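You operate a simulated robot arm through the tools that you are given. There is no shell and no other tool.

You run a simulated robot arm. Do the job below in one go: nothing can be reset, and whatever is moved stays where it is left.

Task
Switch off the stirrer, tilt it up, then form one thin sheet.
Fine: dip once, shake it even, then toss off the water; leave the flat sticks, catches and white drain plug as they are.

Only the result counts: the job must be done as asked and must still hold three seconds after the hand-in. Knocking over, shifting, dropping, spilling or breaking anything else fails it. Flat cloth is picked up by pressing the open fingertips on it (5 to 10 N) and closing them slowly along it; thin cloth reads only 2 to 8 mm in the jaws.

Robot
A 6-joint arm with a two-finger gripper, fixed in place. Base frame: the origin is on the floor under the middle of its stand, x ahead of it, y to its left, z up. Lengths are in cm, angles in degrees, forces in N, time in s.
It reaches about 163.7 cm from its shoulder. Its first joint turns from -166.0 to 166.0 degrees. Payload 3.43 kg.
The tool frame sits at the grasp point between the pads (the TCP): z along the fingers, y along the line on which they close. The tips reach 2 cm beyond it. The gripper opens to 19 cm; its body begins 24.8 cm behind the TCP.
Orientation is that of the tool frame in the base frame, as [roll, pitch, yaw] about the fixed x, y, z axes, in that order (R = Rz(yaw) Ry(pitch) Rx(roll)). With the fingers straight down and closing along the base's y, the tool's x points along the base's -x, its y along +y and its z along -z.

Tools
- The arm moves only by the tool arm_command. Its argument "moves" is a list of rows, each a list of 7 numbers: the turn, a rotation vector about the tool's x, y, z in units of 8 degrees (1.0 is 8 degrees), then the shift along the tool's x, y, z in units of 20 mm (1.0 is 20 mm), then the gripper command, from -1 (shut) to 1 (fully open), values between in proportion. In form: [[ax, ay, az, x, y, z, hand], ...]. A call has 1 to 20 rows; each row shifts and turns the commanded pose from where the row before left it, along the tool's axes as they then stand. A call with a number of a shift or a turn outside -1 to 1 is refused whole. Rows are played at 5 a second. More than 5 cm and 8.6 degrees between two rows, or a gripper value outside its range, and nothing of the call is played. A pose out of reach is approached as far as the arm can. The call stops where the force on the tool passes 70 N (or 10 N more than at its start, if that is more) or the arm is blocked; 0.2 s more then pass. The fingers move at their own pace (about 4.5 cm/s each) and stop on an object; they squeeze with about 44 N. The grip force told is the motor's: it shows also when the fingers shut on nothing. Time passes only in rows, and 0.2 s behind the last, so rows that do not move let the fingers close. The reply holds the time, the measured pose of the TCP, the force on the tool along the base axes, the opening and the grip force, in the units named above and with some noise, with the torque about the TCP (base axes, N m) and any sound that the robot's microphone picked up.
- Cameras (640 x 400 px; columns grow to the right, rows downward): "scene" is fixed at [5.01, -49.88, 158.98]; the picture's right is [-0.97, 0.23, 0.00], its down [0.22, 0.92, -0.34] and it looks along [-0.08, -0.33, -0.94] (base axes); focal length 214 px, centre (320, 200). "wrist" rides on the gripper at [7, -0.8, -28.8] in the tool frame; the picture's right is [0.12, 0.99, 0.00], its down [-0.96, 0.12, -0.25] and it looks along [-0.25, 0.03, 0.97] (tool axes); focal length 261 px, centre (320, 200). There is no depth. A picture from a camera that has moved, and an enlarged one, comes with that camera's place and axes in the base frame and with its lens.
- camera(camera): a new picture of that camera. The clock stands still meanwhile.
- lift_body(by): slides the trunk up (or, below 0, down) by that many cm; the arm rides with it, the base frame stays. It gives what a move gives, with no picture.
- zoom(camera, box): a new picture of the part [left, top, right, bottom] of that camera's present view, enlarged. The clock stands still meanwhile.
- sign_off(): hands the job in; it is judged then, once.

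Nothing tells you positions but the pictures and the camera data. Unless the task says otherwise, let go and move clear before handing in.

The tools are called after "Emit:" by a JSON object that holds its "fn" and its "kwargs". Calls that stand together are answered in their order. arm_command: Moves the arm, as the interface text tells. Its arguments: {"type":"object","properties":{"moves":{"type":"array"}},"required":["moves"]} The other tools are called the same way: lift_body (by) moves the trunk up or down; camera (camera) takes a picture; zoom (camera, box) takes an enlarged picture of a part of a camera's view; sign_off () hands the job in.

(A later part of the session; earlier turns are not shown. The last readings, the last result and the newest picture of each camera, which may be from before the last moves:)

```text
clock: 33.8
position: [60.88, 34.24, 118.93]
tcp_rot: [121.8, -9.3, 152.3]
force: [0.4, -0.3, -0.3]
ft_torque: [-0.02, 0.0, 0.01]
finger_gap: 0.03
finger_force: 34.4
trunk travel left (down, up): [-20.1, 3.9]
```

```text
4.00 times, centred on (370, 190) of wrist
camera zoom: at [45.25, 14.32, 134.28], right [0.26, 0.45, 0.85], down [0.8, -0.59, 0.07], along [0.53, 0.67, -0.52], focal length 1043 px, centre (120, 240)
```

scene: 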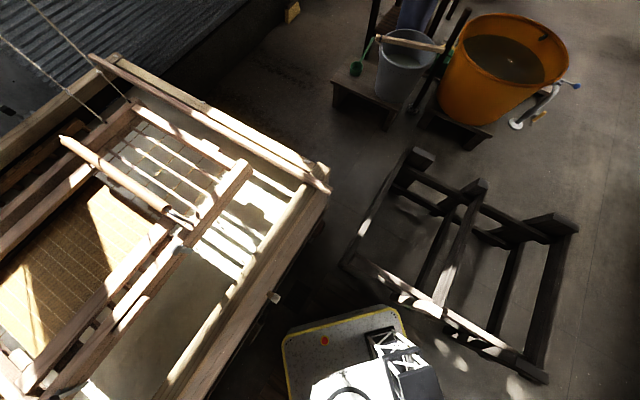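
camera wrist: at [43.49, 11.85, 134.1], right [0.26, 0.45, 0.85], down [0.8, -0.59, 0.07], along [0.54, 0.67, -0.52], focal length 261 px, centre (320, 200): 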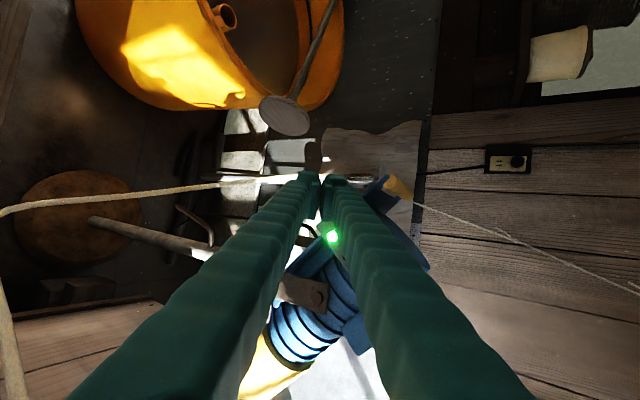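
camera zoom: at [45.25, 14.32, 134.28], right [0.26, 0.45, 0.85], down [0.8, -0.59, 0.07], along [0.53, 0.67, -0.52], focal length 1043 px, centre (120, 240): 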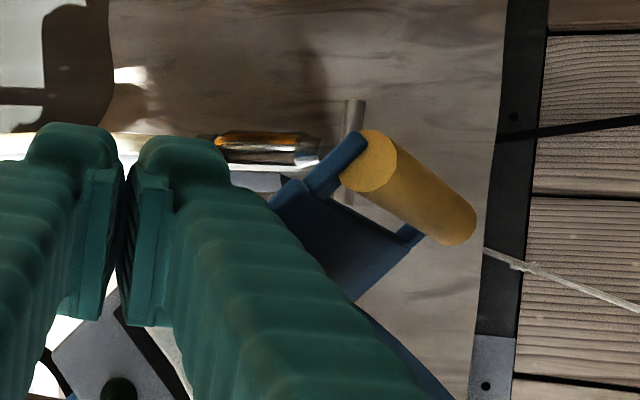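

The LED has gone dark, so the stirrer appears switched off. I'll back straight out and check the switch.

Emit:
{"fn": "arm_command", "kwargs": {"moves": [[0, 0, 0, 0.036, -0.268, -0.422, -1], [0, 0, 0, 0.072, -0.536, -0.844, -1], [0, 0, 0, 0.072, -0.536, -0.844, -1], [0, 0, 0, 0, 0, -1, -1], [0, 0, 0, 0, 0, -1, -1], [0, 0, 0, 0, 0, -1, -1], [0, 0, 0, 0, 0, -1, -1], [0, 0, 0, 0, 0, -1, -1], [0, 0, 0, 0, 0, -1, -1], [0, 0, 0, 0, 0, -1, -1], [0, 0, 0, 0, 0, -1, -1], [0, 0, 0, 0, 0, 0, 1], [0, 0, 0, 0, 0, 0, 1], [0, 0, 0, 0, 0, 0, 1], [0, 0, 0, 0, 0, 0, 1], [0, 0, 0, 0, 0, 0, 1], [0, 0, 0, 0, 0, 0, 1], [0, 0, 0, 0, 0, 0, 1], [0, 0, 0, 0, 0, 0, 1], [0, 0, 0, 0, 0, 0, 1]]}}

Emit:
{"fn": "camera", "kwargs": {"camera": "wrist"}}

Emit:
{"fn": "zoom", "kwargs": {"camera": "wrist", "box": [290, 120, 450, 220]}}

Emit:
{"fn": "zoom", "kwargs": {"camera": "wrist", "box": [220, 150, 420, 290]}}

```text
clock: 38.0
position: [52.77, 17.36, 127.17]
tcp_rot: [121.9, -9.3, 152.3]
force: [0.9, 0.4, 0.8]
ft_torque: [-0.01, 0.04, 0.03]
finger_gap: 17.79
finger_force: 0.0
trunk travel left (down, up): [-20.1, 3.9]
```

```text
taken
camera wrist: at [37.17, -2.63, 142.62], right [0.26, 0.45, 0.85], down [0.8, -0.59, 0.07], along [0.54, 0.67, -0.52], focal length 261 px, centre (320, 200)
```

wrist: 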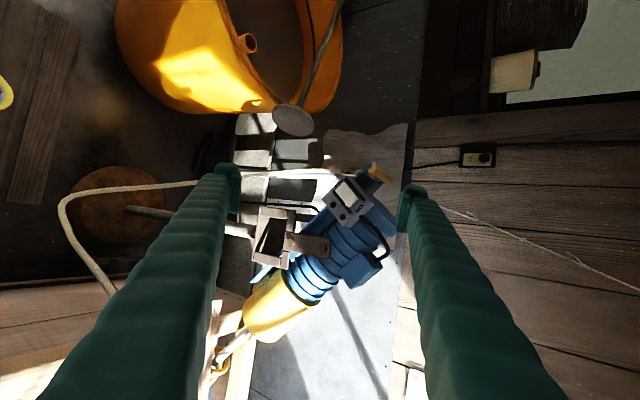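

```text
4.00 times, centred on (370, 170) of wrist
camera zoom: at [37.17, -2.63, 142.62], right [0.26, 0.45, 0.85], down [0.8, -0.59, 0.07], along [0.54, 0.67, -0.52], focal length 1043 px, centre (120, 320)
```

zoom: 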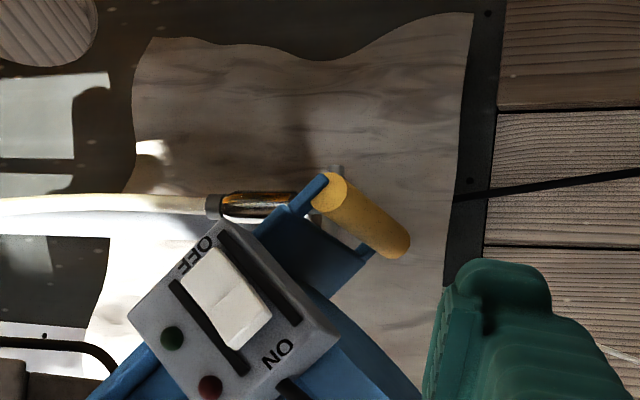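

```text
2.86 times, centred on (320, 220) of wrist
camera zoom: at [37.17, -2.63, 142.62], right [0.26, 0.45, 0.85], down [0.8, -0.59, 0.07], along [0.54, 0.67, -0.52], focal length 745 px, centre (320, 143)
```

zoom: 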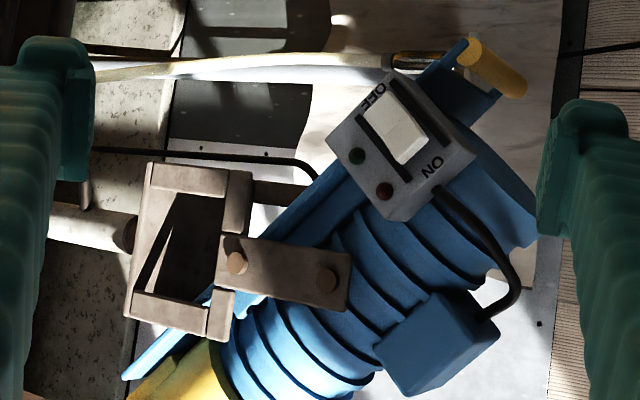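

The LED is dark and the rocker now sits on OFF — the stirrer is off. The yellow handle is a horizontal bar at about (68, 47, 123) along (0.69,0.73,0), pivot bolt at about (74, 28, 107); pushing the handle outward and down lifts the propeller. I'll turn the hand vertical and swing to the outer side of the handle.

Emit:
{"fn": "arm_command", "kwargs": {"moves": [[0.581, 0.318, -0.754, 0, 0, 0, 1], [0.581, 0.318, -0.754, 0, 0, 0, 1], [0.581, 0.318, -0.754, 0, 0, 0, 1], [0.581, 0.318, -0.754, 0, 0, 0, 1], [0.581, 0.318, -0.754, 0, 0, 0, 1], [0.581, 0.318, -0.754, 0, 0, 0, 1], [0.581, 0.318, -0.754, 0, 0, 0, 1], [0.581, 0.318, -0.754, 0, 0, 0, 1], [0.581, 0.318, -0.754, 0, 0, 0, 1], [0.581, 0.318, -0.754, 0, 0, 0, 1], [0.581, 0.318, -0.754, 0, 0, 0, 1], [0.581, 0.318, -0.754, 0, 0, 0, 1]]}}

Emit:
{"fn": "camera", "kwargs": {"camera": "wrist"}}

```text
clock: 40.6
position: [53.11, 17.28, 127.15]
tcp_rot: [-179.5, 0.0, -133.0]
force: [0.4, 0.7, 0.2]
ft_torque: [0.15, 0.02, 0.02]
finger_gap: 19.01
finger_force: 0.0
trunk travel left (down, up): [-20.1, 3.9]
```

```text
taken
camera wrist: at [48.79, 11.73, 155.92], right [-0.81, 0.59, -0.01], down [0.57, 0.78, 0.24], along [0.15, 0.19, -0.97], focal length 261 px, centre (320, 200)
```

wrist: 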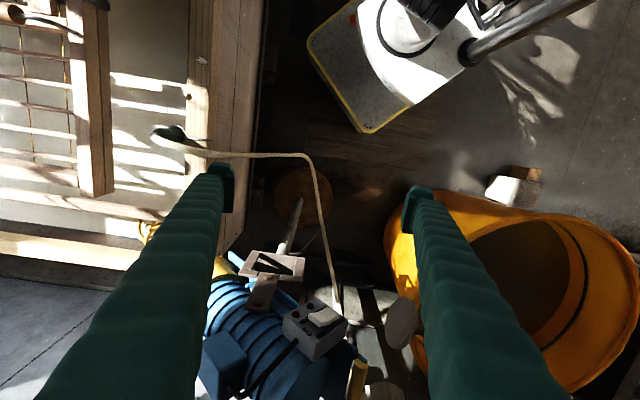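

Orientation is as planned. Now I shift across at height to the outer side of the handle, staying clear of the motor.

Emit:
{"fn": "arm_command", "kwargs": {"moves": [[0, 0, 0, -0.8, 0.96, -0.18, 1], [0, 0, 0, -0.8, 0.96, -0.18, 1], [0, 0, 0, -0.8, 0.96, -0.18, 1], [0, 0, 0, -0.8, 0.96, -0.18, 1], [0, 0, 0, -0.8, 0.96, -0.18, 1], [0, 0, 0, -0.8, 0.96, -0.18, 1], [0, 0, 0, -0.8, 0.96, -0.18, 1], [0, 0, 0, -0.8, 0.96, -0.18, 1], [0, 0, 0, -0.8, 0.96, -0.18, 1], [0, 0, 0, -0.8, 0.96, -0.18, 1], [0, 0, 0, -0.8, 0.96, -0.18, 1], [0, 0, 0, -0.8, 0.96, -0.18, 1], [0, 0, 0, -0.8, 0.96, -0.18, 1], [0, 0, 0, -0.8, 0.96, -0.18, 1], [0, 0, 0, -0.8, 0.96, -0.18, 1], [0, 0, 0, -0.8, 0.96, -0.18, 1], [0, 0, 0, -0.8, 0.96, -0.18, 1]]}}

Emit:
{"fn": "camera", "kwargs": {"camera": "wrist"}}

```text
clock: 44.2
position: [47.89, 59.24, 132.57]
tcp_rot: [-179.6, 0.4, -133.1]
force: [-0.3, -0.7, -0.4]
ft_torque: [0.08, 0.04, 0.0]
finger_gap: 19.03
finger_force: 0.1
out of reach, approached as far as the arm can: row 17
trunk travel left (down, up): [-20.1, 3.9]
```

```text
taken
camera wrist: at [43.45, 53.45, 161.27], right [-0.81, 0.59, -0.01], down [0.57, 0.78, 0.25], along [0.15, 0.2, -0.97], focal length 261 px, centre (320, 200)
```

wrist: 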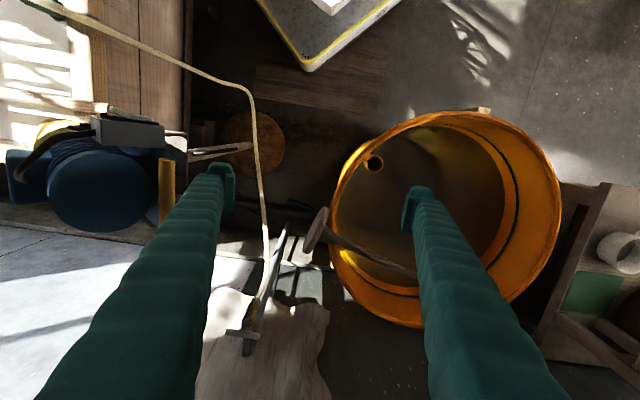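

The handle shows on the left. Zooming to check its arms and free section.

Emit:
{"fn": "zoom", "kwargs": {"camera": "wrist", "box": [0, 90, 240, 240]}}

Emit:
{"fn": "zoom", "kwargs": {"camera": "wrist", "box": [200, 200, 440, 350]}}

```text
2.67 times, centred on (120, 165) of wrist
camera zoom: at [43.45, 53.45, 161.27], right [-0.81, 0.59, -0.01], down [0.57, 0.78, 0.25], along [0.15, 0.2, -0.97], focal length 695 px, centre (853, 293)
```

zoom: 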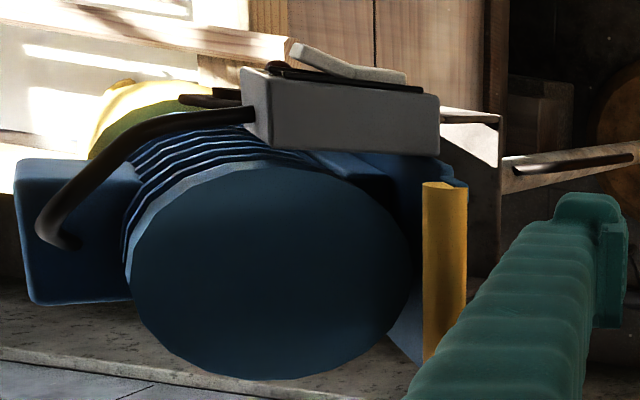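

```text
2.67 times, centred on (320, 275) of wrist
camera zoom: at [43.45, 53.45, 161.27], right [-0.81, 0.59, -0.01], down [0.57, 0.78, 0.25], along [0.15, 0.2, -0.97], focal length 695 px, centre (320, 0)
```

zoom: 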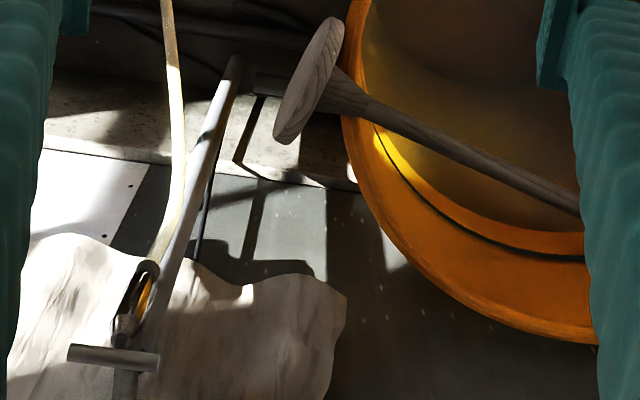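

The hand is on the outer side at height. Now I tilt it so the fingers point toward the stirrer, nearly horizontal, with a partial opening to cage the bar.

Emit:
{"fn": "arm_command", "kwargs": {"moves": [[1, 0, 0, 0, 0, 0, -0.3], [1, 0, 0, 0, 0, 0, -0.3], [1, 0, 0, 0, 0, 0, -0.3], [1, 0, 0, 0, 0, 0, -0.3], [1, 0, 0, 0, 0, 0, -0.3], [1, 0, 0, 0, 0, 0, -0.3], [1, 0, 0, 0, 0, 0, -0.3], [1, 0, 0, 0, 0, 0, -0.3]]}}

Emit:
{"fn": "camera", "kwargs": {"camera": "wrist"}}

```text
clock: 46.0
position: [49.33, 56.52, 127.39]
tcp_rot: [-115.5, 0.2, -132.4]
force: [0.2, -0.2, -0.4]
ft_torque: [0.13, 0.07, 0.02]
finger_gap: 6.67
finger_force: 0.0
out of reach, approached as far as the arm can: row 1, 2, 3, 4, 5, 6, 7, 8
trunk travel left (down, up): [-20.1, 3.9]
```

```text
taken
camera wrist: at [25.72, 68.54, 140.68], right [-0.39, 0.2, -0.9], down [0.45, 0.89, 0.01], along [0.8, -0.4, -0.44], focal length 261 px, centre (320, 200)
```

wrist: 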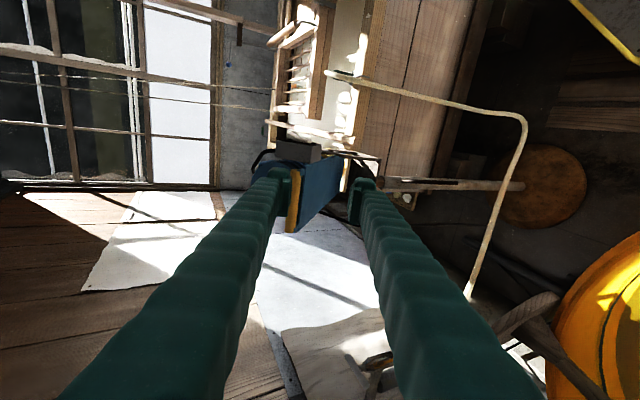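

The handle is straight ahead, slightly off-axis. I'll line up laterally and advance part-way, then check.

Emit:
{"fn": "arm_command", "kwargs": {"moves": [[0, 0, 0, -0.97, -0.76, 0, -0.3], [0, 0, 0, -0.97, -0.76, 0, -0.3], [0, 0, 0, -0.97, -0.76, 0, -0.3], [0, 0, 0, 0, 0, 1, -0.3], [0, 0, 0, 0, 0, 1, -0.3], [0, 0, 0, 0, 0, 1, -0.3], [0, 0, 0, 0, 0, 1, -0.3], [0, 0, 0, 0, 0, 0, -0.3]]}}

Emit:
{"fn": "camera", "kwargs": {"camera": "wrist"}}

Emit:
{"fn": "zoom", "kwargs": {"camera": "wrist", "box": [240, 120, 400, 270]}}

```text
clock: 47.8
position: [60.66, 53.94, 127.3]
tcp_rot: [-115.6, -0.1, -133.2]
force: [-0.2, 0.6, 0.9]
ft_torque: [-0.01, -0.01, 0.01]
finger_gap: 6.64
finger_force: 0.0
out of reach, approached as far as the arm can: row 1, 2, 3
trunk travel left (down, up): [-20.1, 3.9]
```

```text
taken
camera wrist: at [37.3, 66.28, 140.35], right [-0.4, 0.2, -0.9], down [0.46, 0.89, 0.0], along [0.8, -0.41, -0.45], focal length 261 px, centre (320, 200)
```

wrist: 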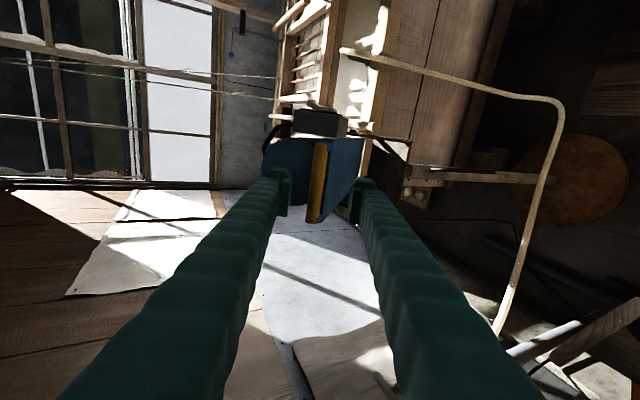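

```text
2.67 times, centred on (320, 195) of wrist
camera zoom: at [37.3, 66.28, 140.35], right [-0.4, 0.2, -0.9], down [0.46, 0.89, 0.0], along [0.8, -0.41, -0.45], focal length 695 px, centre (320, 213)
```

zoom: 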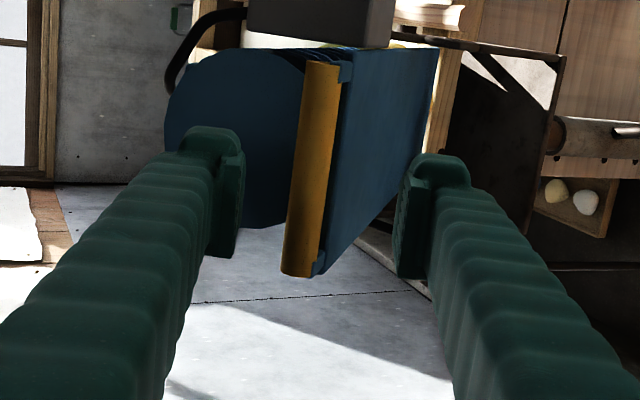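

The bar is centred between the open fingers with about 11 cm to go. Advancing to straddle it.

Emit:
{"fn": "arm_command", "kwargs": {"moves": [[0, 0, 0, -0.02, -0.025, 0.87, -0.3], [0, 0, 0, -0.02, -0.025, 0.87, -0.3], [0, 0, 0, -0.02, -0.025, 0.87, -0.3], [0, 0, 0, -0.02, -0.025, 0.87, -0.3], [0, 0, 0, -0.02, -0.025, 0.87, -0.3], [0, 0, 0, -0.02, -0.025, 0.87, -0.3], [0, 0, 0, 0, 0, 0, -0.3]]}}

Emit:
{"fn": "camera", "kwargs": {"camera": "wrist"}}

Emit:
{"fn": "zoom", "kwargs": {"camera": "wrist", "box": [240, 120, 400, 270]}}

```text
clock: 49.4
position: [67.94, 47.53, 123.04]
tcp_rot: [-115.7, -0.1, -133.1]
force: [-0.1, -0.3, -1.1]
ft_torque: [0.0, -0.01, 0.0]
finger_gap: 6.66
finger_force: 0.0
trunk travel left (down, up): [-20.1, 3.9]
```

```text
taken
camera wrist: at [44.51, 59.83, 136.17], right [-0.4, 0.2, -0.9], down [0.46, 0.89, 0.0], along [0.8, -0.41, -0.45], focal length 261 px, centre (320, 200)
```

wrist: 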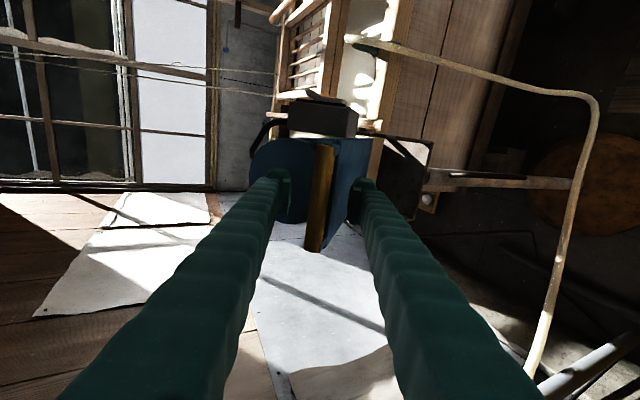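

```text
2.67 times, centred on (320, 195) of wrist
camera zoom: at [44.51, 59.83, 136.17], right [-0.4, 0.2, -0.9], down [0.46, 0.89, 0.0], along [0.8, -0.41, -0.45], focal length 695 px, centre (320, 213)
```

zoom: 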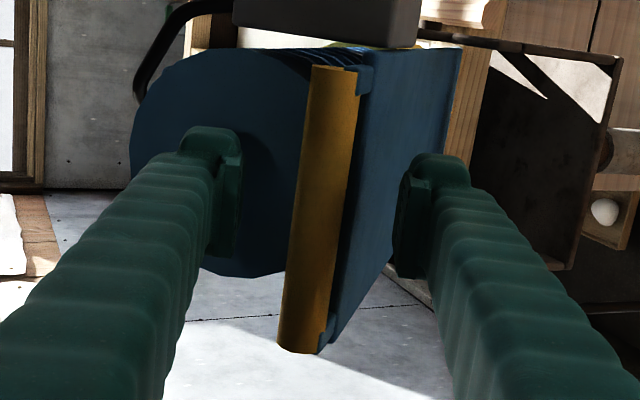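

The bar lies between the fingers near their tips. I'll go 1.5 cm deeper and close on it.

Emit:
{"fn": "arm_command", "kwargs": {"moves": [[0, 0, 0, 0, 0, 0.5, -0.3], [0, 0, 0, 0, 0, 0.25, -0.3], [0, 0, 0, 0, 0, 0, -1], [0, 0, 0, 0, 0, 0, -1], [0, 0, 0, 0, 0, 0, -1], [0, 0, 0, 0, 0, 0, -1], [0, 0, 0, 0, 0, 0, -1]]}}

Emit:
{"fn": "zoom", "kwargs": {"camera": "wrist", "box": [240, 120, 400, 270]}}

```text
clock: 51.0
position: [68.84, 46.52, 121.92]
tcp_rot: [-115.6, -0.3, -133.0]
force: [-30.4, 7.5, -47.0]
ft_torque: [1.5, -0.08, -0.28]
finger_gap: 2.78
finger_force: 45.0
trunk travel left (down, up): [-20.1, 3.9]
```

```text
2.67 times, centred on (320, 195) of wrist
camera zoom: at [45.39, 59.0, 135.26], right [-0.4, 0.2, -0.89], down [0.46, 0.89, 0.0], along [0.79, -0.41, -0.45], focal length 695 px, centre (320, 213)
```

zoom: 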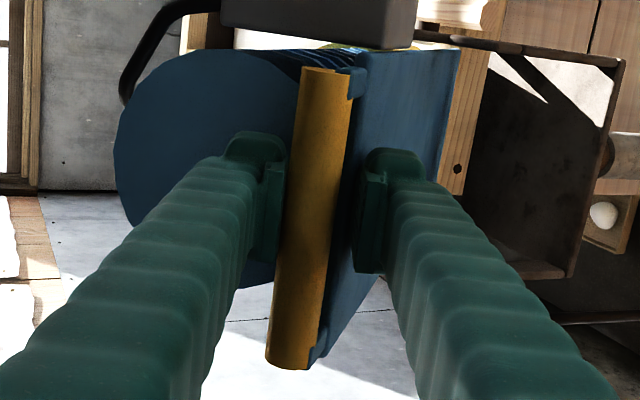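

I've closed on the bar; the reading shows a reaction because the stirrer is against its lower stop. I'll loosen to a loose cage around the bar and swing it outward and down along its arc in small steps.

Emit:
{"fn": "arm_command", "kwargs": {"moves": [[0, 0, 0, 0, 0, 0, -0.58], [0, 0, 0, 0, 0, 0, -0.58], [0.31, 0, 0, 0, 0.768, -0.178, -0.58], [0.31, 0, 0, 0, 0.773, -0.157, -0.58], [0.31, 0, 0, 0, 0.776, -0.137, -0.58], [0, 0, 0, 0, 0, 0, -0.58]]}}

Emit:
{"fn": "zoom", "kwargs": {"camera": "wrist", "box": [200, 60, 440, 270]}}

```text
clock: 52.4
position: [66.81, 48.47, 118.37]
tcp_rot: [-108.2, -0.1, -133.1]
force: [-0.3, 0.5, 2.8]
ft_torque: [0.06, -0.08, -0.01]
finger_gap: 4.16
finger_force: 1.5
trunk travel left (down, up): [-20.1, 3.9]
```

```text
1.90 times, centred on (320, 165) of wrist
camera zoom: at [42.22, 61.71, 128.15], right [-0.31, 0.12, -0.94], down [0.46, 0.89, -0.03], along [0.83, -0.44, -0.33], focal length 496 px, centre (320, 267)
```

zoom: 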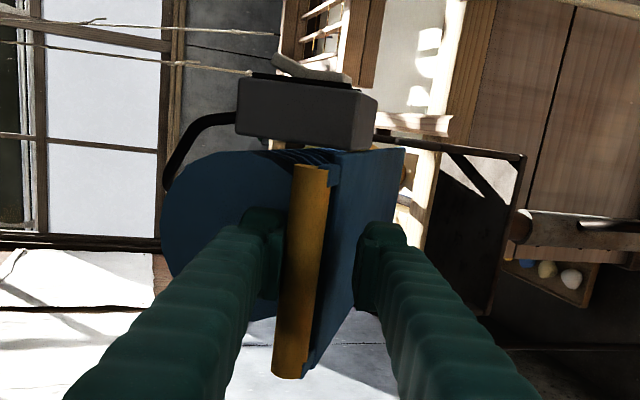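

The stirrer swings easily with almost no resistance. Continuing along the arc.

Emit:
{"fn": "arm_command", "kwargs": {"moves": [[0.31, 0, 0, 0, 0.78, -0.117, -0.58], [0.31, 0, 0, 0, 0.783, -0.096, -0.58], [0.31, 0, 0, 0, 0.785, -0.075, -0.58], [0.31, 0, 0, 0, 0.787, -0.055, -0.58], [0.31, 0, 0, 0, 0.787, -0.034, -0.58], [0.31, 0, 0, 0, 0.788, -0.014, -0.58], [0, 0, 0, 0, 0, 0, -0.58]]}}

Emit:
{"fn": "camera", "kwargs": {"camera": "wrist"}}

Emit:
{"fn": "zoom", "kwargs": {"camera": "wrist", "box": [200, 60, 440, 270]}}

```text
clock: 53.9
position: [65.03, 50.17, 110.39]
tcp_rot: [-93.0, 0.5, -133.1]
force: [21.0, -4.9, 54.2]
ft_torque: [0.15, 1.54, 0.5]
finger_gap: 6.76
finger_force: 24.8
trunk travel left (down, up): [-20.1, 3.9]
stopped in row 7: the force on the tool passed its limit at 72 N (the readings are from after the stop); the commanded pose is now the measured one
```

```text
taken
camera wrist: at [39.29, 64.64, 112.68], right [-0.11, -0.05, -0.99], down [0.47, 0.88, -0.09], along [0.87, -0.48, -0.08], focal length 261 px, centre (320, 200)
```

wrist: 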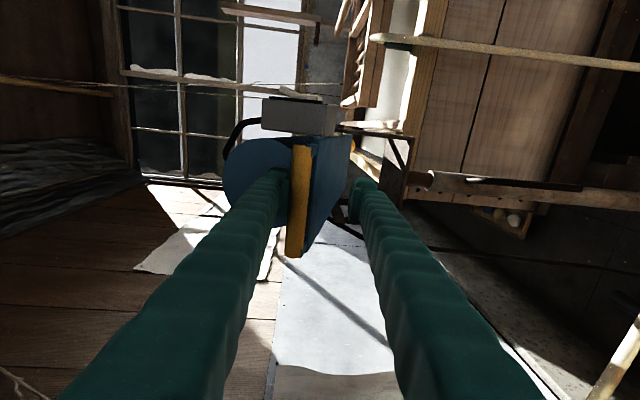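

```text
1.90 times, centred on (320, 165) of wrist
camera zoom: at [39.29, 64.64, 112.68], right [-0.11, -0.05, -0.99], down [0.47, 0.88, -0.09], along [0.87, -0.48, -0.08], focal length 496 px, centre (320, 267)
```

zoom: 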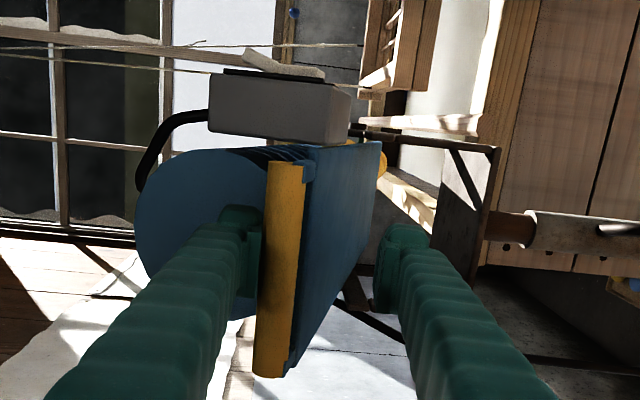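

The swing met a firm resistance after about 26° (probably the hinge's upper stop). I'll ease off the load and see whether the stirrer stays.

Emit:
{"fn": "arm_command", "kwargs": {"moves": [[0, 0, 0, 0, -0.4, 0, -0.3], [0, 0, 0, 0, -0.4, 0, -0.3], [0, 0, 0, 0, 0, 0, -0.3]]}}

Emit:
{"fn": "zoom", "kwargs": {"camera": "wrist", "box": [200, 60, 440, 270]}}

Emit:
{"fn": "zoom", "kwargs": {"camera": "wrist", "box": [300, 0, 500, 130]}}

```text
clock: 54.6
position: [65.12, 50.28, 111.34]
tcp_rot: [-93.2, 0.2, -133.1]
force: [0.3, -0.5, 0.4]
ft_torque: [0.02, 0.04, 0.0]
finger_gap: 6.67
finger_force: 0.0
trunk travel left (down, up): [-20.1, 3.9]
```

```text
1.90 times, centred on (320, 165) of wrist
camera zoom: at [39.37, 64.68, 113.74], right [-0.12, -0.05, -0.99], down [0.47, 0.88, -0.1], along [0.87, -0.48, -0.08], focal length 496 px, centre (320, 267)
```

zoom: 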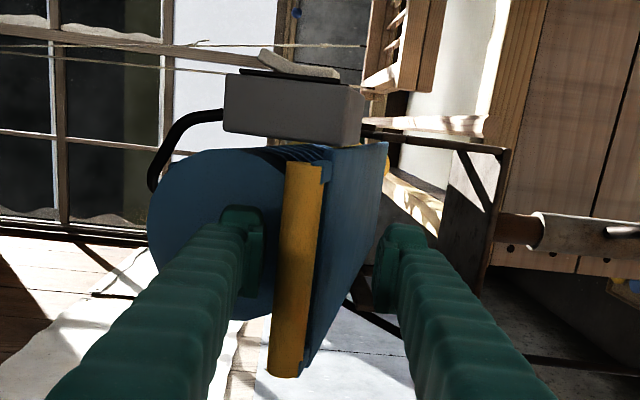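

```text
3.08 times, centred on (400, 65) of wrist
camera zoom: at [39.37, 64.68, 113.74], right [-0.12, -0.05, -0.99], down [0.47, 0.88, -0.1], along [0.87, -0.48, -0.08], focal length 802 px, centre (74, 615)
```

zoom: 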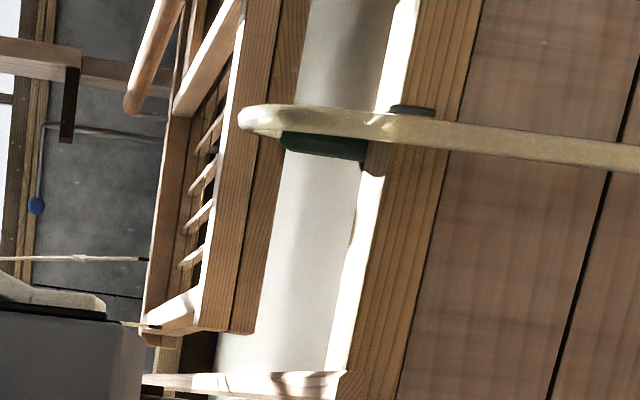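

With the load off, the stirrer stays put by itself. I'll withdraw straight back from the handle and look at how far it has tilted.

Emit:
{"fn": "arm_command", "kwargs": {"moves": [[0, 0, 0, 0, 0, -1, -0.3], [0, 0, 0, 0, 0, -1, -0.3], [0, 0, 0, 0, 0, -1, -0.3], [0, 0, 0, 0, 0, -1, -0.3], [0, 0, 0, 0, 0, -1, -0.3], [0, 0, 0, 0, 0, -1, -0.3], [0, 0, 0, 0, 0, -1, -0.3], [0, 0, 0, 0, 0, -1, -0.3], [0, 0, 0, 0, -1, 0, -0.3], [0, 0, 0, 0, -1, 0, -0.3], [0, 0, 0, 0, -1, 0, -0.3], [0, 0, 0, 0, -1, 0, -0.3], [0, 0, 0, 0, -1, 0, -0.3], [0, 0, 0, 0, -1, 0, -0.3]]}}

Emit:
{"fn": "camera", "kwargs": {"camera": "wrist"}}

Emit:
{"fn": "zoom", "kwargs": {"camera": "wrist", "box": [240, 60, 480, 240]}}

```text
clock: 57.6
position: [56.81, 58.99, 122.62]
tcp_rot: [-93.4, 0.2, -132.4]
force: [-0.3, 0.4, 0.5]
ft_torque: [-0.02, -0.05, -0.08]
finger_gap: 6.67
finger_force: 0.0
out of reach, approached as far as the arm can: row 10, 11, 12, 13, 14
trunk travel left (down, up): [-20.1, 3.9]
```

```text
taken
camera wrist: at [30.86, 73.03, 125.02], right [-0.12, -0.05, -0.99], down [0.46, 0.88, -0.1], along [0.88, -0.47, -0.08], focal length 261 px, centre (320, 200)
```

wrist: 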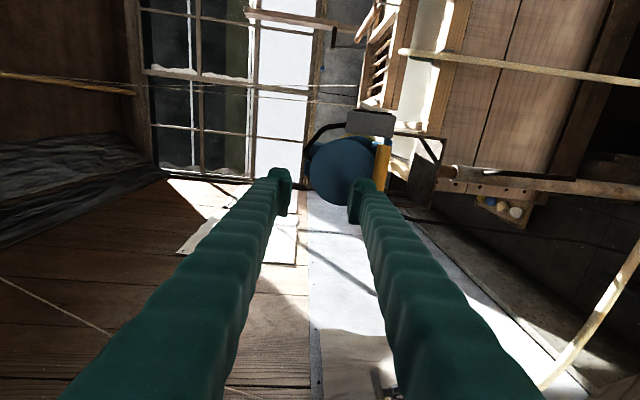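

```text
2.22 times, centred on (360, 150) of wrist
camera zoom: at [30.86, 73.03, 125.02], right [-0.12, -0.05, -0.99], down [0.46, 0.88, -0.1], along [0.88, -0.47, -0.08], focal length 579 px, centre (231, 311)
```

zoom: 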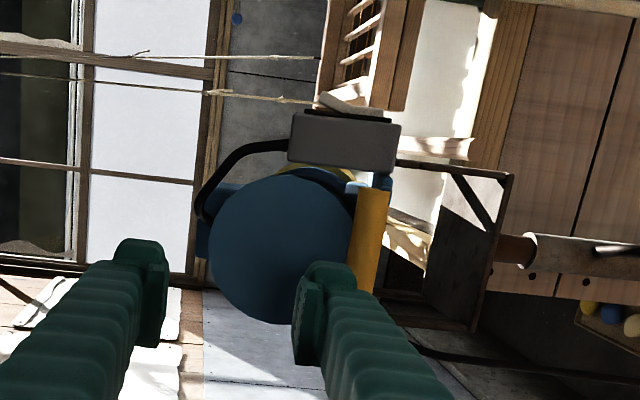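

I'll return the hand to vertical and move back over toward the robot side to view the whole stirrer from above.

Emit:
{"fn": "arm_command", "kwargs": {"moves": [[-1, 0, 0, 0, 0, -0.3, -0.3], [-1, 0, 0, 0, 0, -0.3, -0.3], [-1, 0, 0, 0, 0, -0.3, -0.3], [-1, 0, 0, 0, 0, -0.3, 0], [-1, 0, 0, 0, 0, -0.3, 0], [-1, 0, 0, 0, 0, -0.3, 0], [-1, 0, 0, 0, 0, 0, 0], [-1, 0, 0, 0, 0, 0, 0], [-1, 0, 0, 0, 0, 0, 0], [-1, 0, 0, 0, 0, 0, 0], [-0.8, 0, 0, 0, 0, 0, 0]]}}

Emit:
{"fn": "camera", "kwargs": {"camera": "wrist"}}

```text
clock: 60.0
position: [54.39, 60.86, 123.86]
tcp_rot: [-179.6, 0.3, -133.1]
force: [-0.7, 1.1, 0.1]
ft_torque: [-0.11, -0.08, 0.03]
finger_gap: 9.49
finger_force: 0.0
trunk travel left (down, up): [-20.1, 3.9]
```

```text
taken
camera wrist: at [49.97, 55.33, 152.69], right [-0.81, 0.59, -0.01], down [0.57, 0.78, 0.25], along [0.15, 0.2, -0.97], focal length 261 px, centre (320, 200)
```

wrist: 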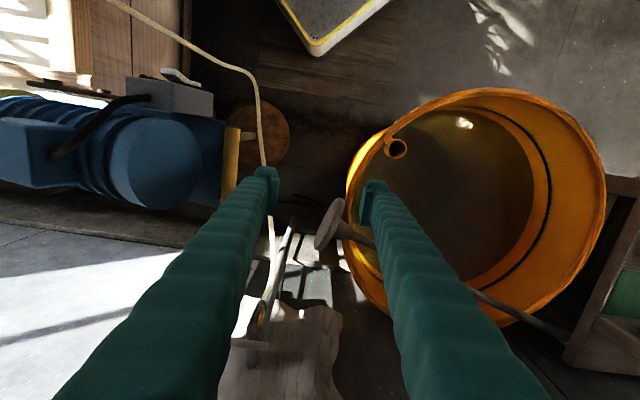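

Now moving back over to the robot side to look at the tilted stirrer and propeller.

Emit:
{"fn": "arm_command", "kwargs": {"moves": [[0, 0, 0, 0, 0, -1, 0], [0, 0, 0, 0, 0, -1, 0], [0, 0, 0, 0.99, -0.62, 0, 0], [0, 0, 0, 0.99, -0.62, 0, 0], [0, 0, 0, 0.99, -0.62, 0, 0], [0, 0, 0, 0.99, -0.62, 0, 0], [0, 0, 0, 0.99, -0.62, 0, 0], [0, 0, 0, 0.99, -0.62, 0, 0], [0, 0, 0, 0.99, -0.62, 0, 0], [0, 0, 0, 0.99, -0.62, 0, 0], [0, 0, 0, 0.99, -0.62, 0, 0], [0, 0, 0, 0.99, -0.62, 0, 0], [0, 0, 0, 0.99, -0.62, 0, 0], [0, 0, 0, 0.99, -0.62, 0, 0], [0, 0, 0, 0.99, -0.62, 0, 0], [0, 0, 0, 0.99, -0.62, 0, 0], [0, 0, 0, 0.99, -0.62, 0, 0], [0, 0, 0, 0.99, -0.62, 0, 0], [0, 0, 0, 0.99, -0.62, 0, 0], [0, 0, 0, 0.99, -0.62, 0, 0]]}}

Emit:
{"fn": "camera", "kwargs": {"camera": "wrist"}}

Emit:
{"fn": "zoom", "kwargs": {"camera": "wrist", "box": [100, 180, 420, 380]}}

```text
clock: 64.2
position: [46.44, 19.74, 127.93]
tcp_rot: [-179.4, 0.2, -133.1]
force: [0.2, -0.4, 0.7]
ft_torque: [-0.09, 0.01, 0.0]
finger_gap: 9.49
finger_force: 0.1
trunk travel left (down, up): [-20.1, 3.9]
```

```text
taken
camera wrist: at [42.07, 14.12, 156.68], right [-0.81, 0.59, -0.01], down [0.57, 0.78, 0.25], along [0.15, 0.2, -0.97], focal length 261 px, centre (320, 200)
```

wrist: 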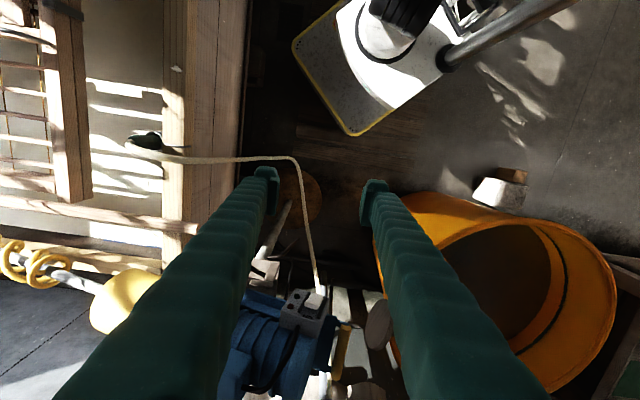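

```text
2.00 times, centred on (260, 280) of wrist
camera zoom: at [42.07, 14.12, 156.68], right [-0.81, 0.59, -0.01], down [0.57, 0.78, 0.25], along [0.15, 0.2, -0.97], focal length 521 px, centre (440, 40)
```

zoom: 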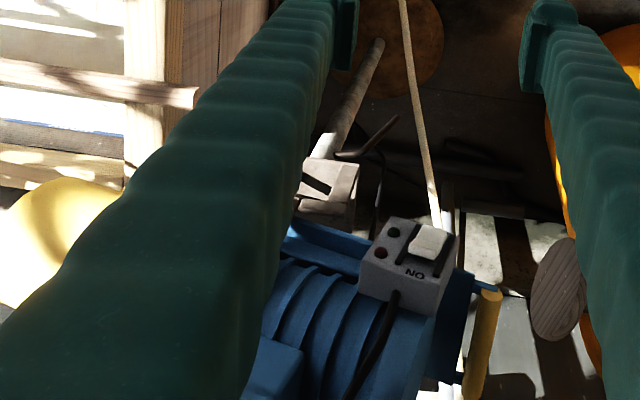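

The propeller has come up clear of the vat (about z=100, shaft near horizontal) and holds there. Now I go over the keta for a detailed look.

Emit:
{"fn": "arm_command", "kwargs": {"moves": [[0, 0, 0, 0.627, -0.974, 0, 1], [0, 0, 0, 0.627, -0.974, 0, 1], [0, 0, 0, 0.627, -0.974, 0, 1], [0, 0, 0, 0.627, -0.974, 0, 1], [0, 0, 0, 0.627, -0.974, 0, 1], [0, 0, 0, 0.627, -0.974, 0, 1], [0, 0, 0, 0.627, -0.974, 0, 1], [0, 0, 0, 0.627, -0.974, 0, 1], [0, 0, 0, 0.627, -0.974, 0, 1], [0, 0, 0, 0.627, -0.974, 0, 1], [0, 0, 0, 0.627, -0.974, 0, 1], [0, 0, 0, 0.627, -0.974, 0, 1], [0, 0, 0, 0.627, -0.974, 0, 1], [0, 0, 0, 0.627, -0.974, 0, 1], [0, 0, 0, 0.627, -0.974, 0, 1], [0, 0, 0, 0.627, -0.974, 0, 1]]}}

Emit:
{"fn": "arm_command", "kwargs": {"moves": [[0, 0, 0, 0.627, -0.974, 0, 1], [0, 0, 0, 0.627, -0.974, 0, 1], [0, 0, 0, 0.627, -0.974, 0, 1], [0, 0, 0, 0.627, -0.974, 0, 1], [0, 0, 0, 0.627, -0.974, 0, 1], [0, 0, 0, 0.627, -0.974, 0, 1], [0, 0, 0, 0.627, -0.974, 0, 1], [0, 0, 0, 0.627, -0.974, 0, 1], [0, 0, 0, 0.627, -0.974, 0, 1], [0, 0, 0, 0.627, -0.974, 0, 1], [0, 0, 0, 0.627, -0.974, 0, 1], [0, 0, 0, 0.627, -0.974, 0, 1], [0, 0, 0, 0.627, -0.974, 0, 1], [0, 0, 0, 0.627, -0.974, 0, 1], [0, 0, 0, 0.627, -0.974, 0, 1]]}}

Emit:
{"fn": "camera", "kwargs": {"camera": "wrist"}}

Emit:
{"fn": "camera", "kwargs": {"camera": "scene"}}

```text
clock: 67.7
position: [55.5, -16.39, 128.3]
tcp_rot: [-179.4, 0.2, -133.0]
force: [-0.1, 1.1, 0.4]
ft_torque: [-0.09, -0.06, 0.0]
finger_gap: 19.0
finger_force: 0.1
trunk travel left (down, up): [-20.1, 3.9]
```

```text
clock: 70.8
position: [63.94, -49.9, 128.39]
tcp_rot: [-179.6, 0.2, -133.1]
force: [0.3, 0.2, 0.9]
ft_torque: [-0.09, -0.04, -0.01]
finger_gap: 18.99
finger_force: 0.0
trunk travel left (down, up): [-20.1, 3.9]
```

```text
taken
camera wrist: at [59.53, -55.49, 157.05], right [-0.81, 0.59, -0.01], down [0.57, 0.78, 0.25], along [0.15, 0.2, -0.97], focal length 261 px, centre (320, 200)
```

wrist: 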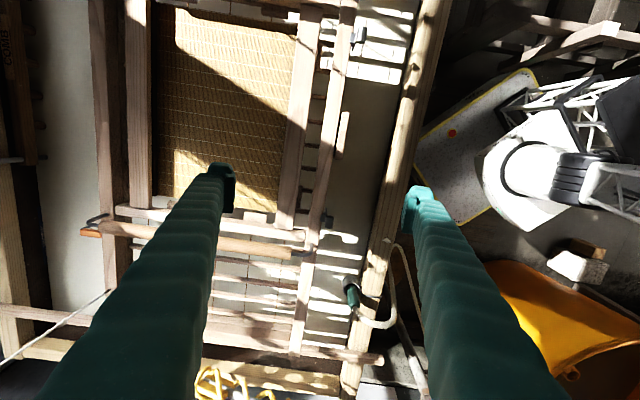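

```text
taken
```

scene: 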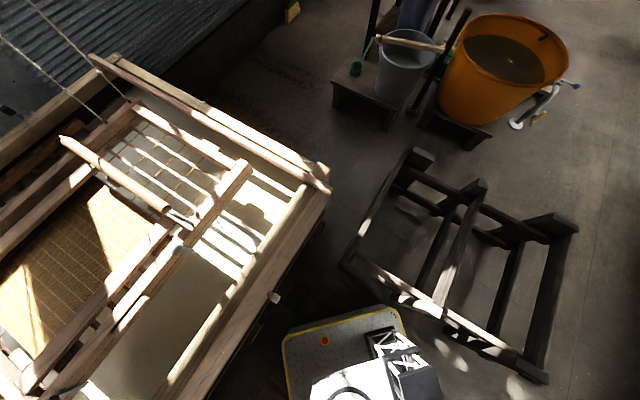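

Now the keta is aligned with the picture. Zooming for detail on catches, handles, ropes and sticks.

Emit:
{"fn": "zoom", "kwargs": {"camera": "wrist", "box": [240, 0, 440, 130]}}

Emit:
{"fn": "zoom", "kwargs": {"camera": "wrist", "box": [200, 120, 420, 270]}}

Emit:
{"fn": "zoom", "kwargs": {"camera": "wrist", "box": [200, 240, 440, 400]}}

Emit:
{"fn": "zoom", "kwargs": {"camera": "wrist", "box": [0, 180, 220, 400]}}

Emit:
{"fn": "zoom", "kwargs": {"camera": "wrist", "box": [0, 0, 240, 180]}}

```text
3.08 times, centred on (340, 65) of wrist
camera zoom: at [59.53, -55.49, 157.05], right [-0.81, 0.59, -0.01], down [0.57, 0.78, 0.25], along [0.15, 0.2, -0.97], focal length 802 px, centre (258, 615)
```

zoom: 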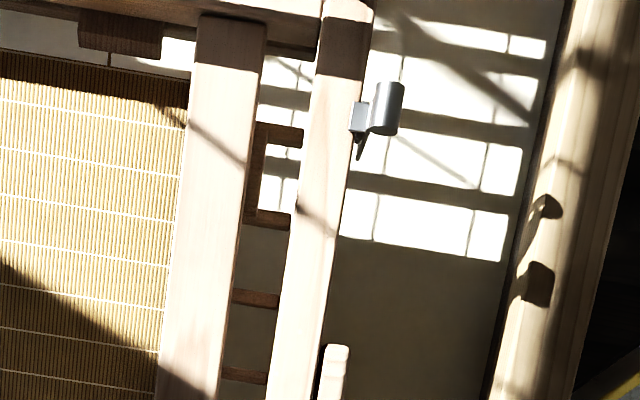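

```text
2.67 times, centred on (310, 195) of wrist
camera zoom: at [59.53, -55.49, 157.05], right [-0.81, 0.59, -0.01], down [0.57, 0.78, 0.25], along [0.15, 0.2, -0.97], focal length 695 px, centre (347, 213)
```

zoom: 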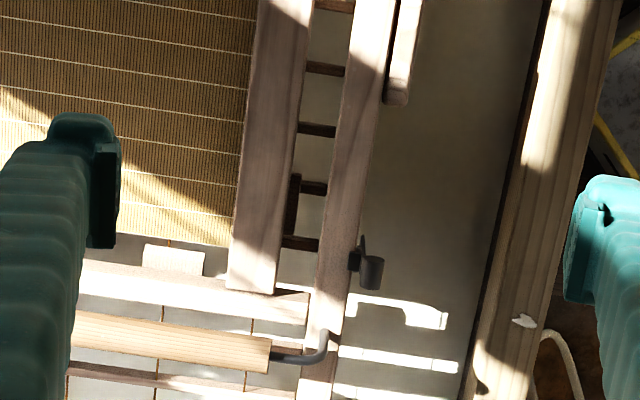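

```text
2.50 times, centred on (320, 320) of wrist
camera zoom: at [59.53, -55.49, 157.05], right [-0.81, 0.59, -0.01], down [0.57, 0.78, 0.25], along [0.15, 0.2, -0.97], focal length 652 px, centre (320, -100)
```

zoom: 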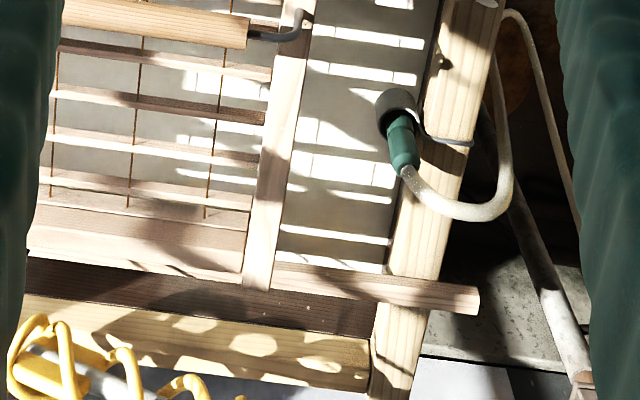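

```text
1.82 times, centred on (110, 290) of wrist
camera zoom: at [59.53, -55.49, 157.05], right [-0.81, 0.59, -0.01], down [0.57, 0.78, 0.25], along [0.15, 0.2, -0.97], focal length 474 px, centre (702, 36)
```

zoom: 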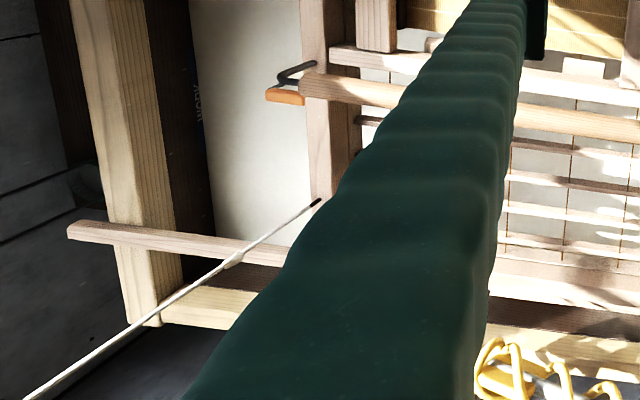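

```text
2.22 times, centred on (120, 90) of wrist
camera zoom: at [59.53, -55.49, 157.05], right [-0.81, 0.59, -0.01], down [0.57, 0.78, 0.25], along [0.15, 0.2, -0.97], focal length 579 px, centre (764, 444)
```

zoom: 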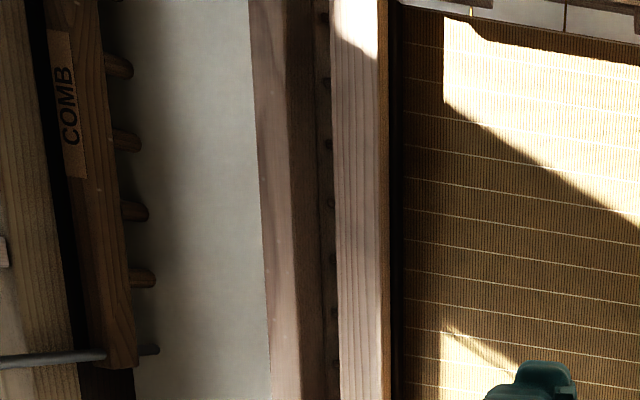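

Ropes are important for how the keta moves. Zooming on the scene camera at the keta's far end and on the rest.

Emit:
{"fn": "zoom", "kwargs": {"camera": "scene", "box": [60, 50, 220, 150]}}

Emit:
{"fn": "zoom", "kwargs": {"camera": "scene", "box": [0, 0, 160, 100]}}

Emit:
{"fn": "zoom", "kwargs": {"camera": "scene", "box": [120, 120, 280, 260]}}

Emit:
{"fn": "zoom", "kwargs": {"camera": "scene", "box": [200, 120, 360, 260]}}

Emit:
{"fn": "zoom", "kwargs": {"camera": "scene", "box": [0, 220, 240, 400]}}

```text
4.00 times, centred on (140, 100) of scene
camera zoom: at [5.01, -49.88, 158.98], right [-0.97, 0.23, 0.0], down [0.22, 0.92, -0.34], along [-0.08, -0.33, -0.94], focal length 858 px, centre (1040, 600)
```

zoom: 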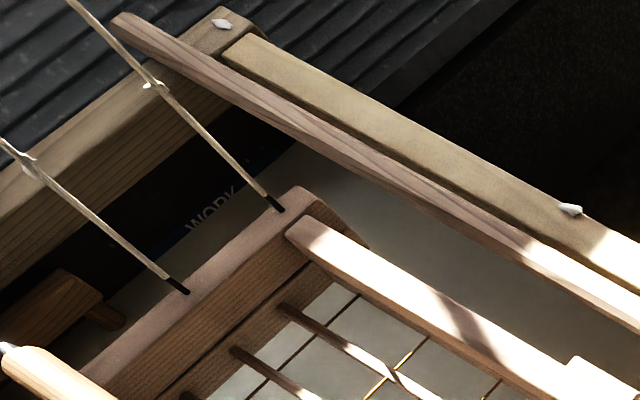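

```text
4.00 times, centred on (80, 50) of scene
camera zoom: at [5.01, -49.88, 158.98], right [-0.97, 0.23, 0.0], down [0.22, 0.92, -0.34], along [-0.08, -0.33, -0.94], focal length 858 px, centre (1280, 800)
```

zoom: 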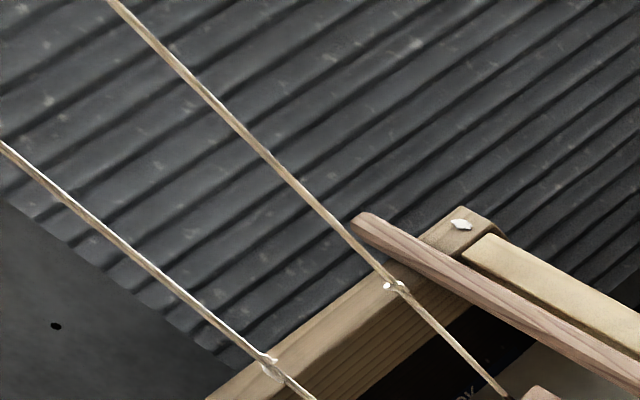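

```text
2.86 times, centred on (200, 190) of scene
camera zoom: at [5.01, -49.88, 158.98], right [-0.97, 0.23, 0.0], down [0.22, 0.92, -0.34], along [-0.08, -0.33, -0.94], focal length 613 px, centre (663, 229)
```

zoom: 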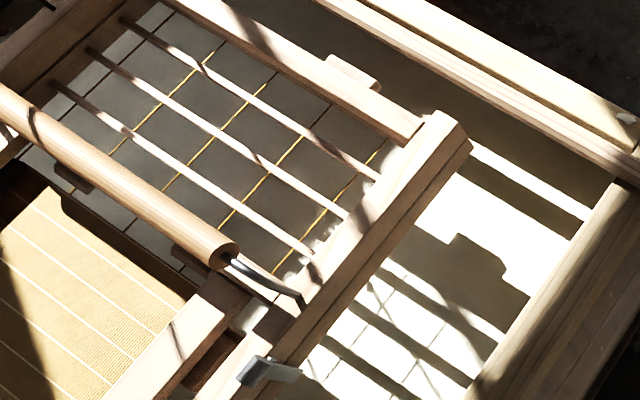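

```text
2.86 times, centred on (280, 190) of scene
camera zoom: at [5.01, -49.88, 158.98], right [-0.97, 0.23, 0.0], down [0.22, 0.92, -0.34], along [-0.08, -0.33, -0.94], focal length 613 px, centre (434, 229)
```

zoom: 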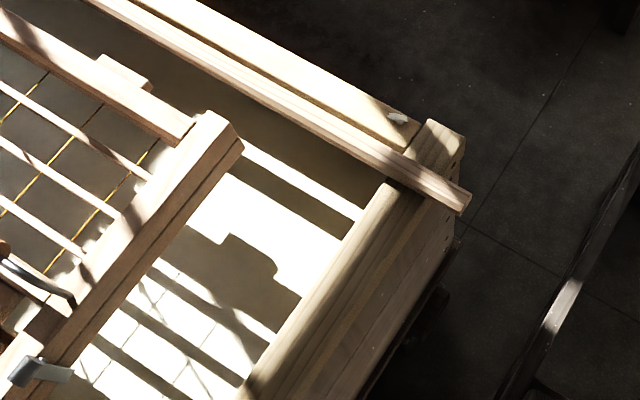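

```text
2.22 times, centred on (120, 310) of scene
camera zoom: at [5.01, -49.88, 158.98], right [-0.97, 0.23, 0.0], down [0.22, 0.92, -0.34], along [-0.08, -0.33, -0.94], focal length 477 px, centre (764, -44)
```

zoom: 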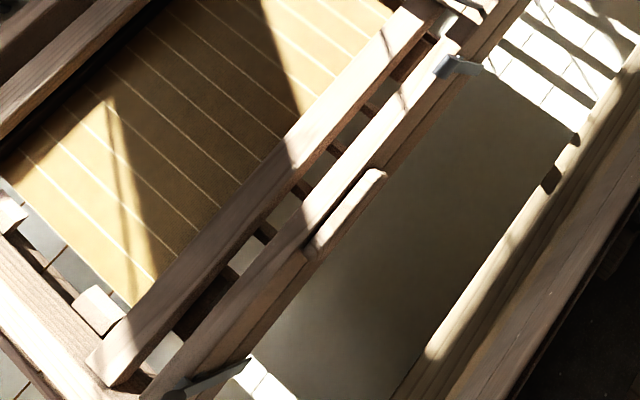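

The near rail has a rounded wooden grip at its centre (outer side), and the keta seems to hang between the two flat sticks on ropes only. I'll look at its other end from above to find every rope.

Emit:
{"fn": "arm_command", "kwargs": {"moves": [[0, 0, 0, 1, 0.18, 0, 1], [0, 0, 0, 1, 0.18, 0, 1], [0, 0, 0, 1, 0.18, 0, 1], [0, 0, 0, 1, 0.18, 0, 1], [0, 0, 0, 1, 0.18, 0, 1], [0, 0, 0, 1, 0.18, 0, 1], [0, 0, 0, 1, 0.18, 0, 1], [0, 0, 0, 1, 0.18, 0, 1], [0, 0, 0, 1, 0.18, 0, 1], [0, 0, 0, 1, 0.18, 0, 1], [0, 0, 0, 1, 0.18, 0, 1], [0, 0, 0, 1, 0.18, 0, 1], [0, 0, 0, 1, 0.18, 0, 1], [0, 0, 0, 1, 0.18, 0, 1], [0, 0, 0, 1, 0.18, 0, 1], [0, 0, 0, 1, 0.18, 0, 1]]}}

Emit:
{"fn": "camera", "kwargs": {"camera": "wrist"}}

Emit:
{"fn": "zoom", "kwargs": {"camera": "wrist", "box": [0, 0, 240, 180]}}

Emit:
{"fn": "zoom", "kwargs": {"camera": "wrist", "box": [220, 0, 460, 180]}}

```text
clock: 74.2
position: [38.09, -69.47, 128.24]
tcp_rot: [-179.5, 0.2, -133.1]
force: [-0.4, 0.6, 0.1]
ft_torque: [-0.1, 0.09, -0.02]
finger_gap: 18.99
finger_force: 0.0
trunk travel left (down, up): [-20.1, 3.9]
```

```text
taken
camera wrist: at [33.73, -75.11, 157.03], right [-0.81, 0.59, -0.01], down [0.57, 0.78, 0.25], along [0.15, 0.2, -0.97], focal length 261 px, centre (320, 200)
```

wrist: 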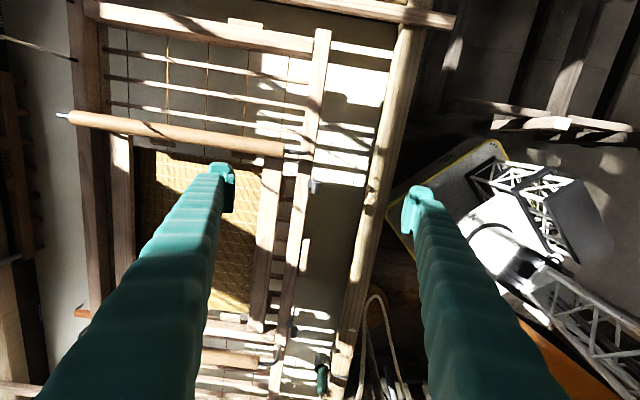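

```text
2.22 times, centred on (120, 90) of wrist
camera zoom: at [33.73, -75.11, 157.03], right [-0.81, 0.59, -0.01], down [0.57, 0.78, 0.25], along [0.15, 0.2, -0.97], focal length 579 px, centre (764, 444)
```

zoom: 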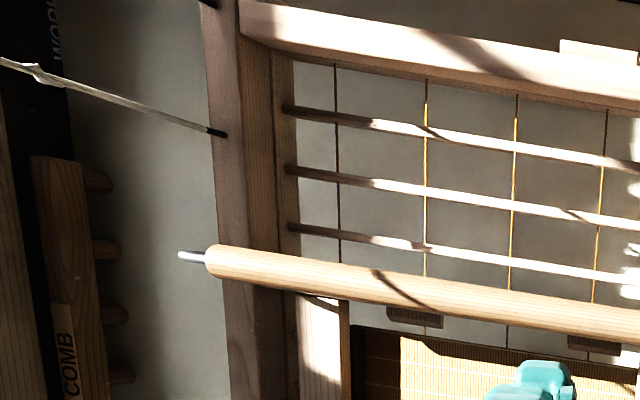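

```text
2.22 times, centred on (340, 90) of wrist
camera zoom: at [33.73, -75.11, 157.03], right [-0.81, 0.59, -0.01], down [0.57, 0.78, 0.25], along [0.15, 0.2, -0.97], focal length 579 px, centre (276, 444)
```

zoom: 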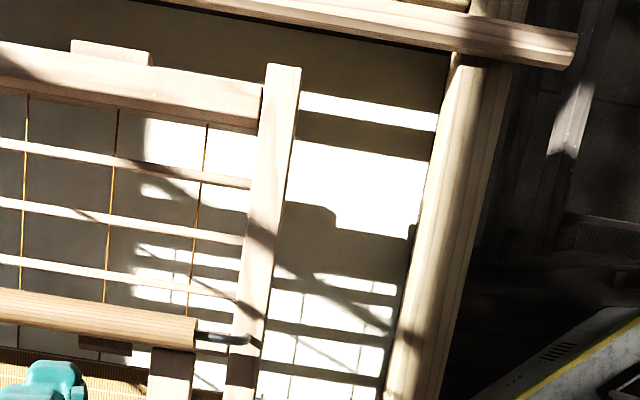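

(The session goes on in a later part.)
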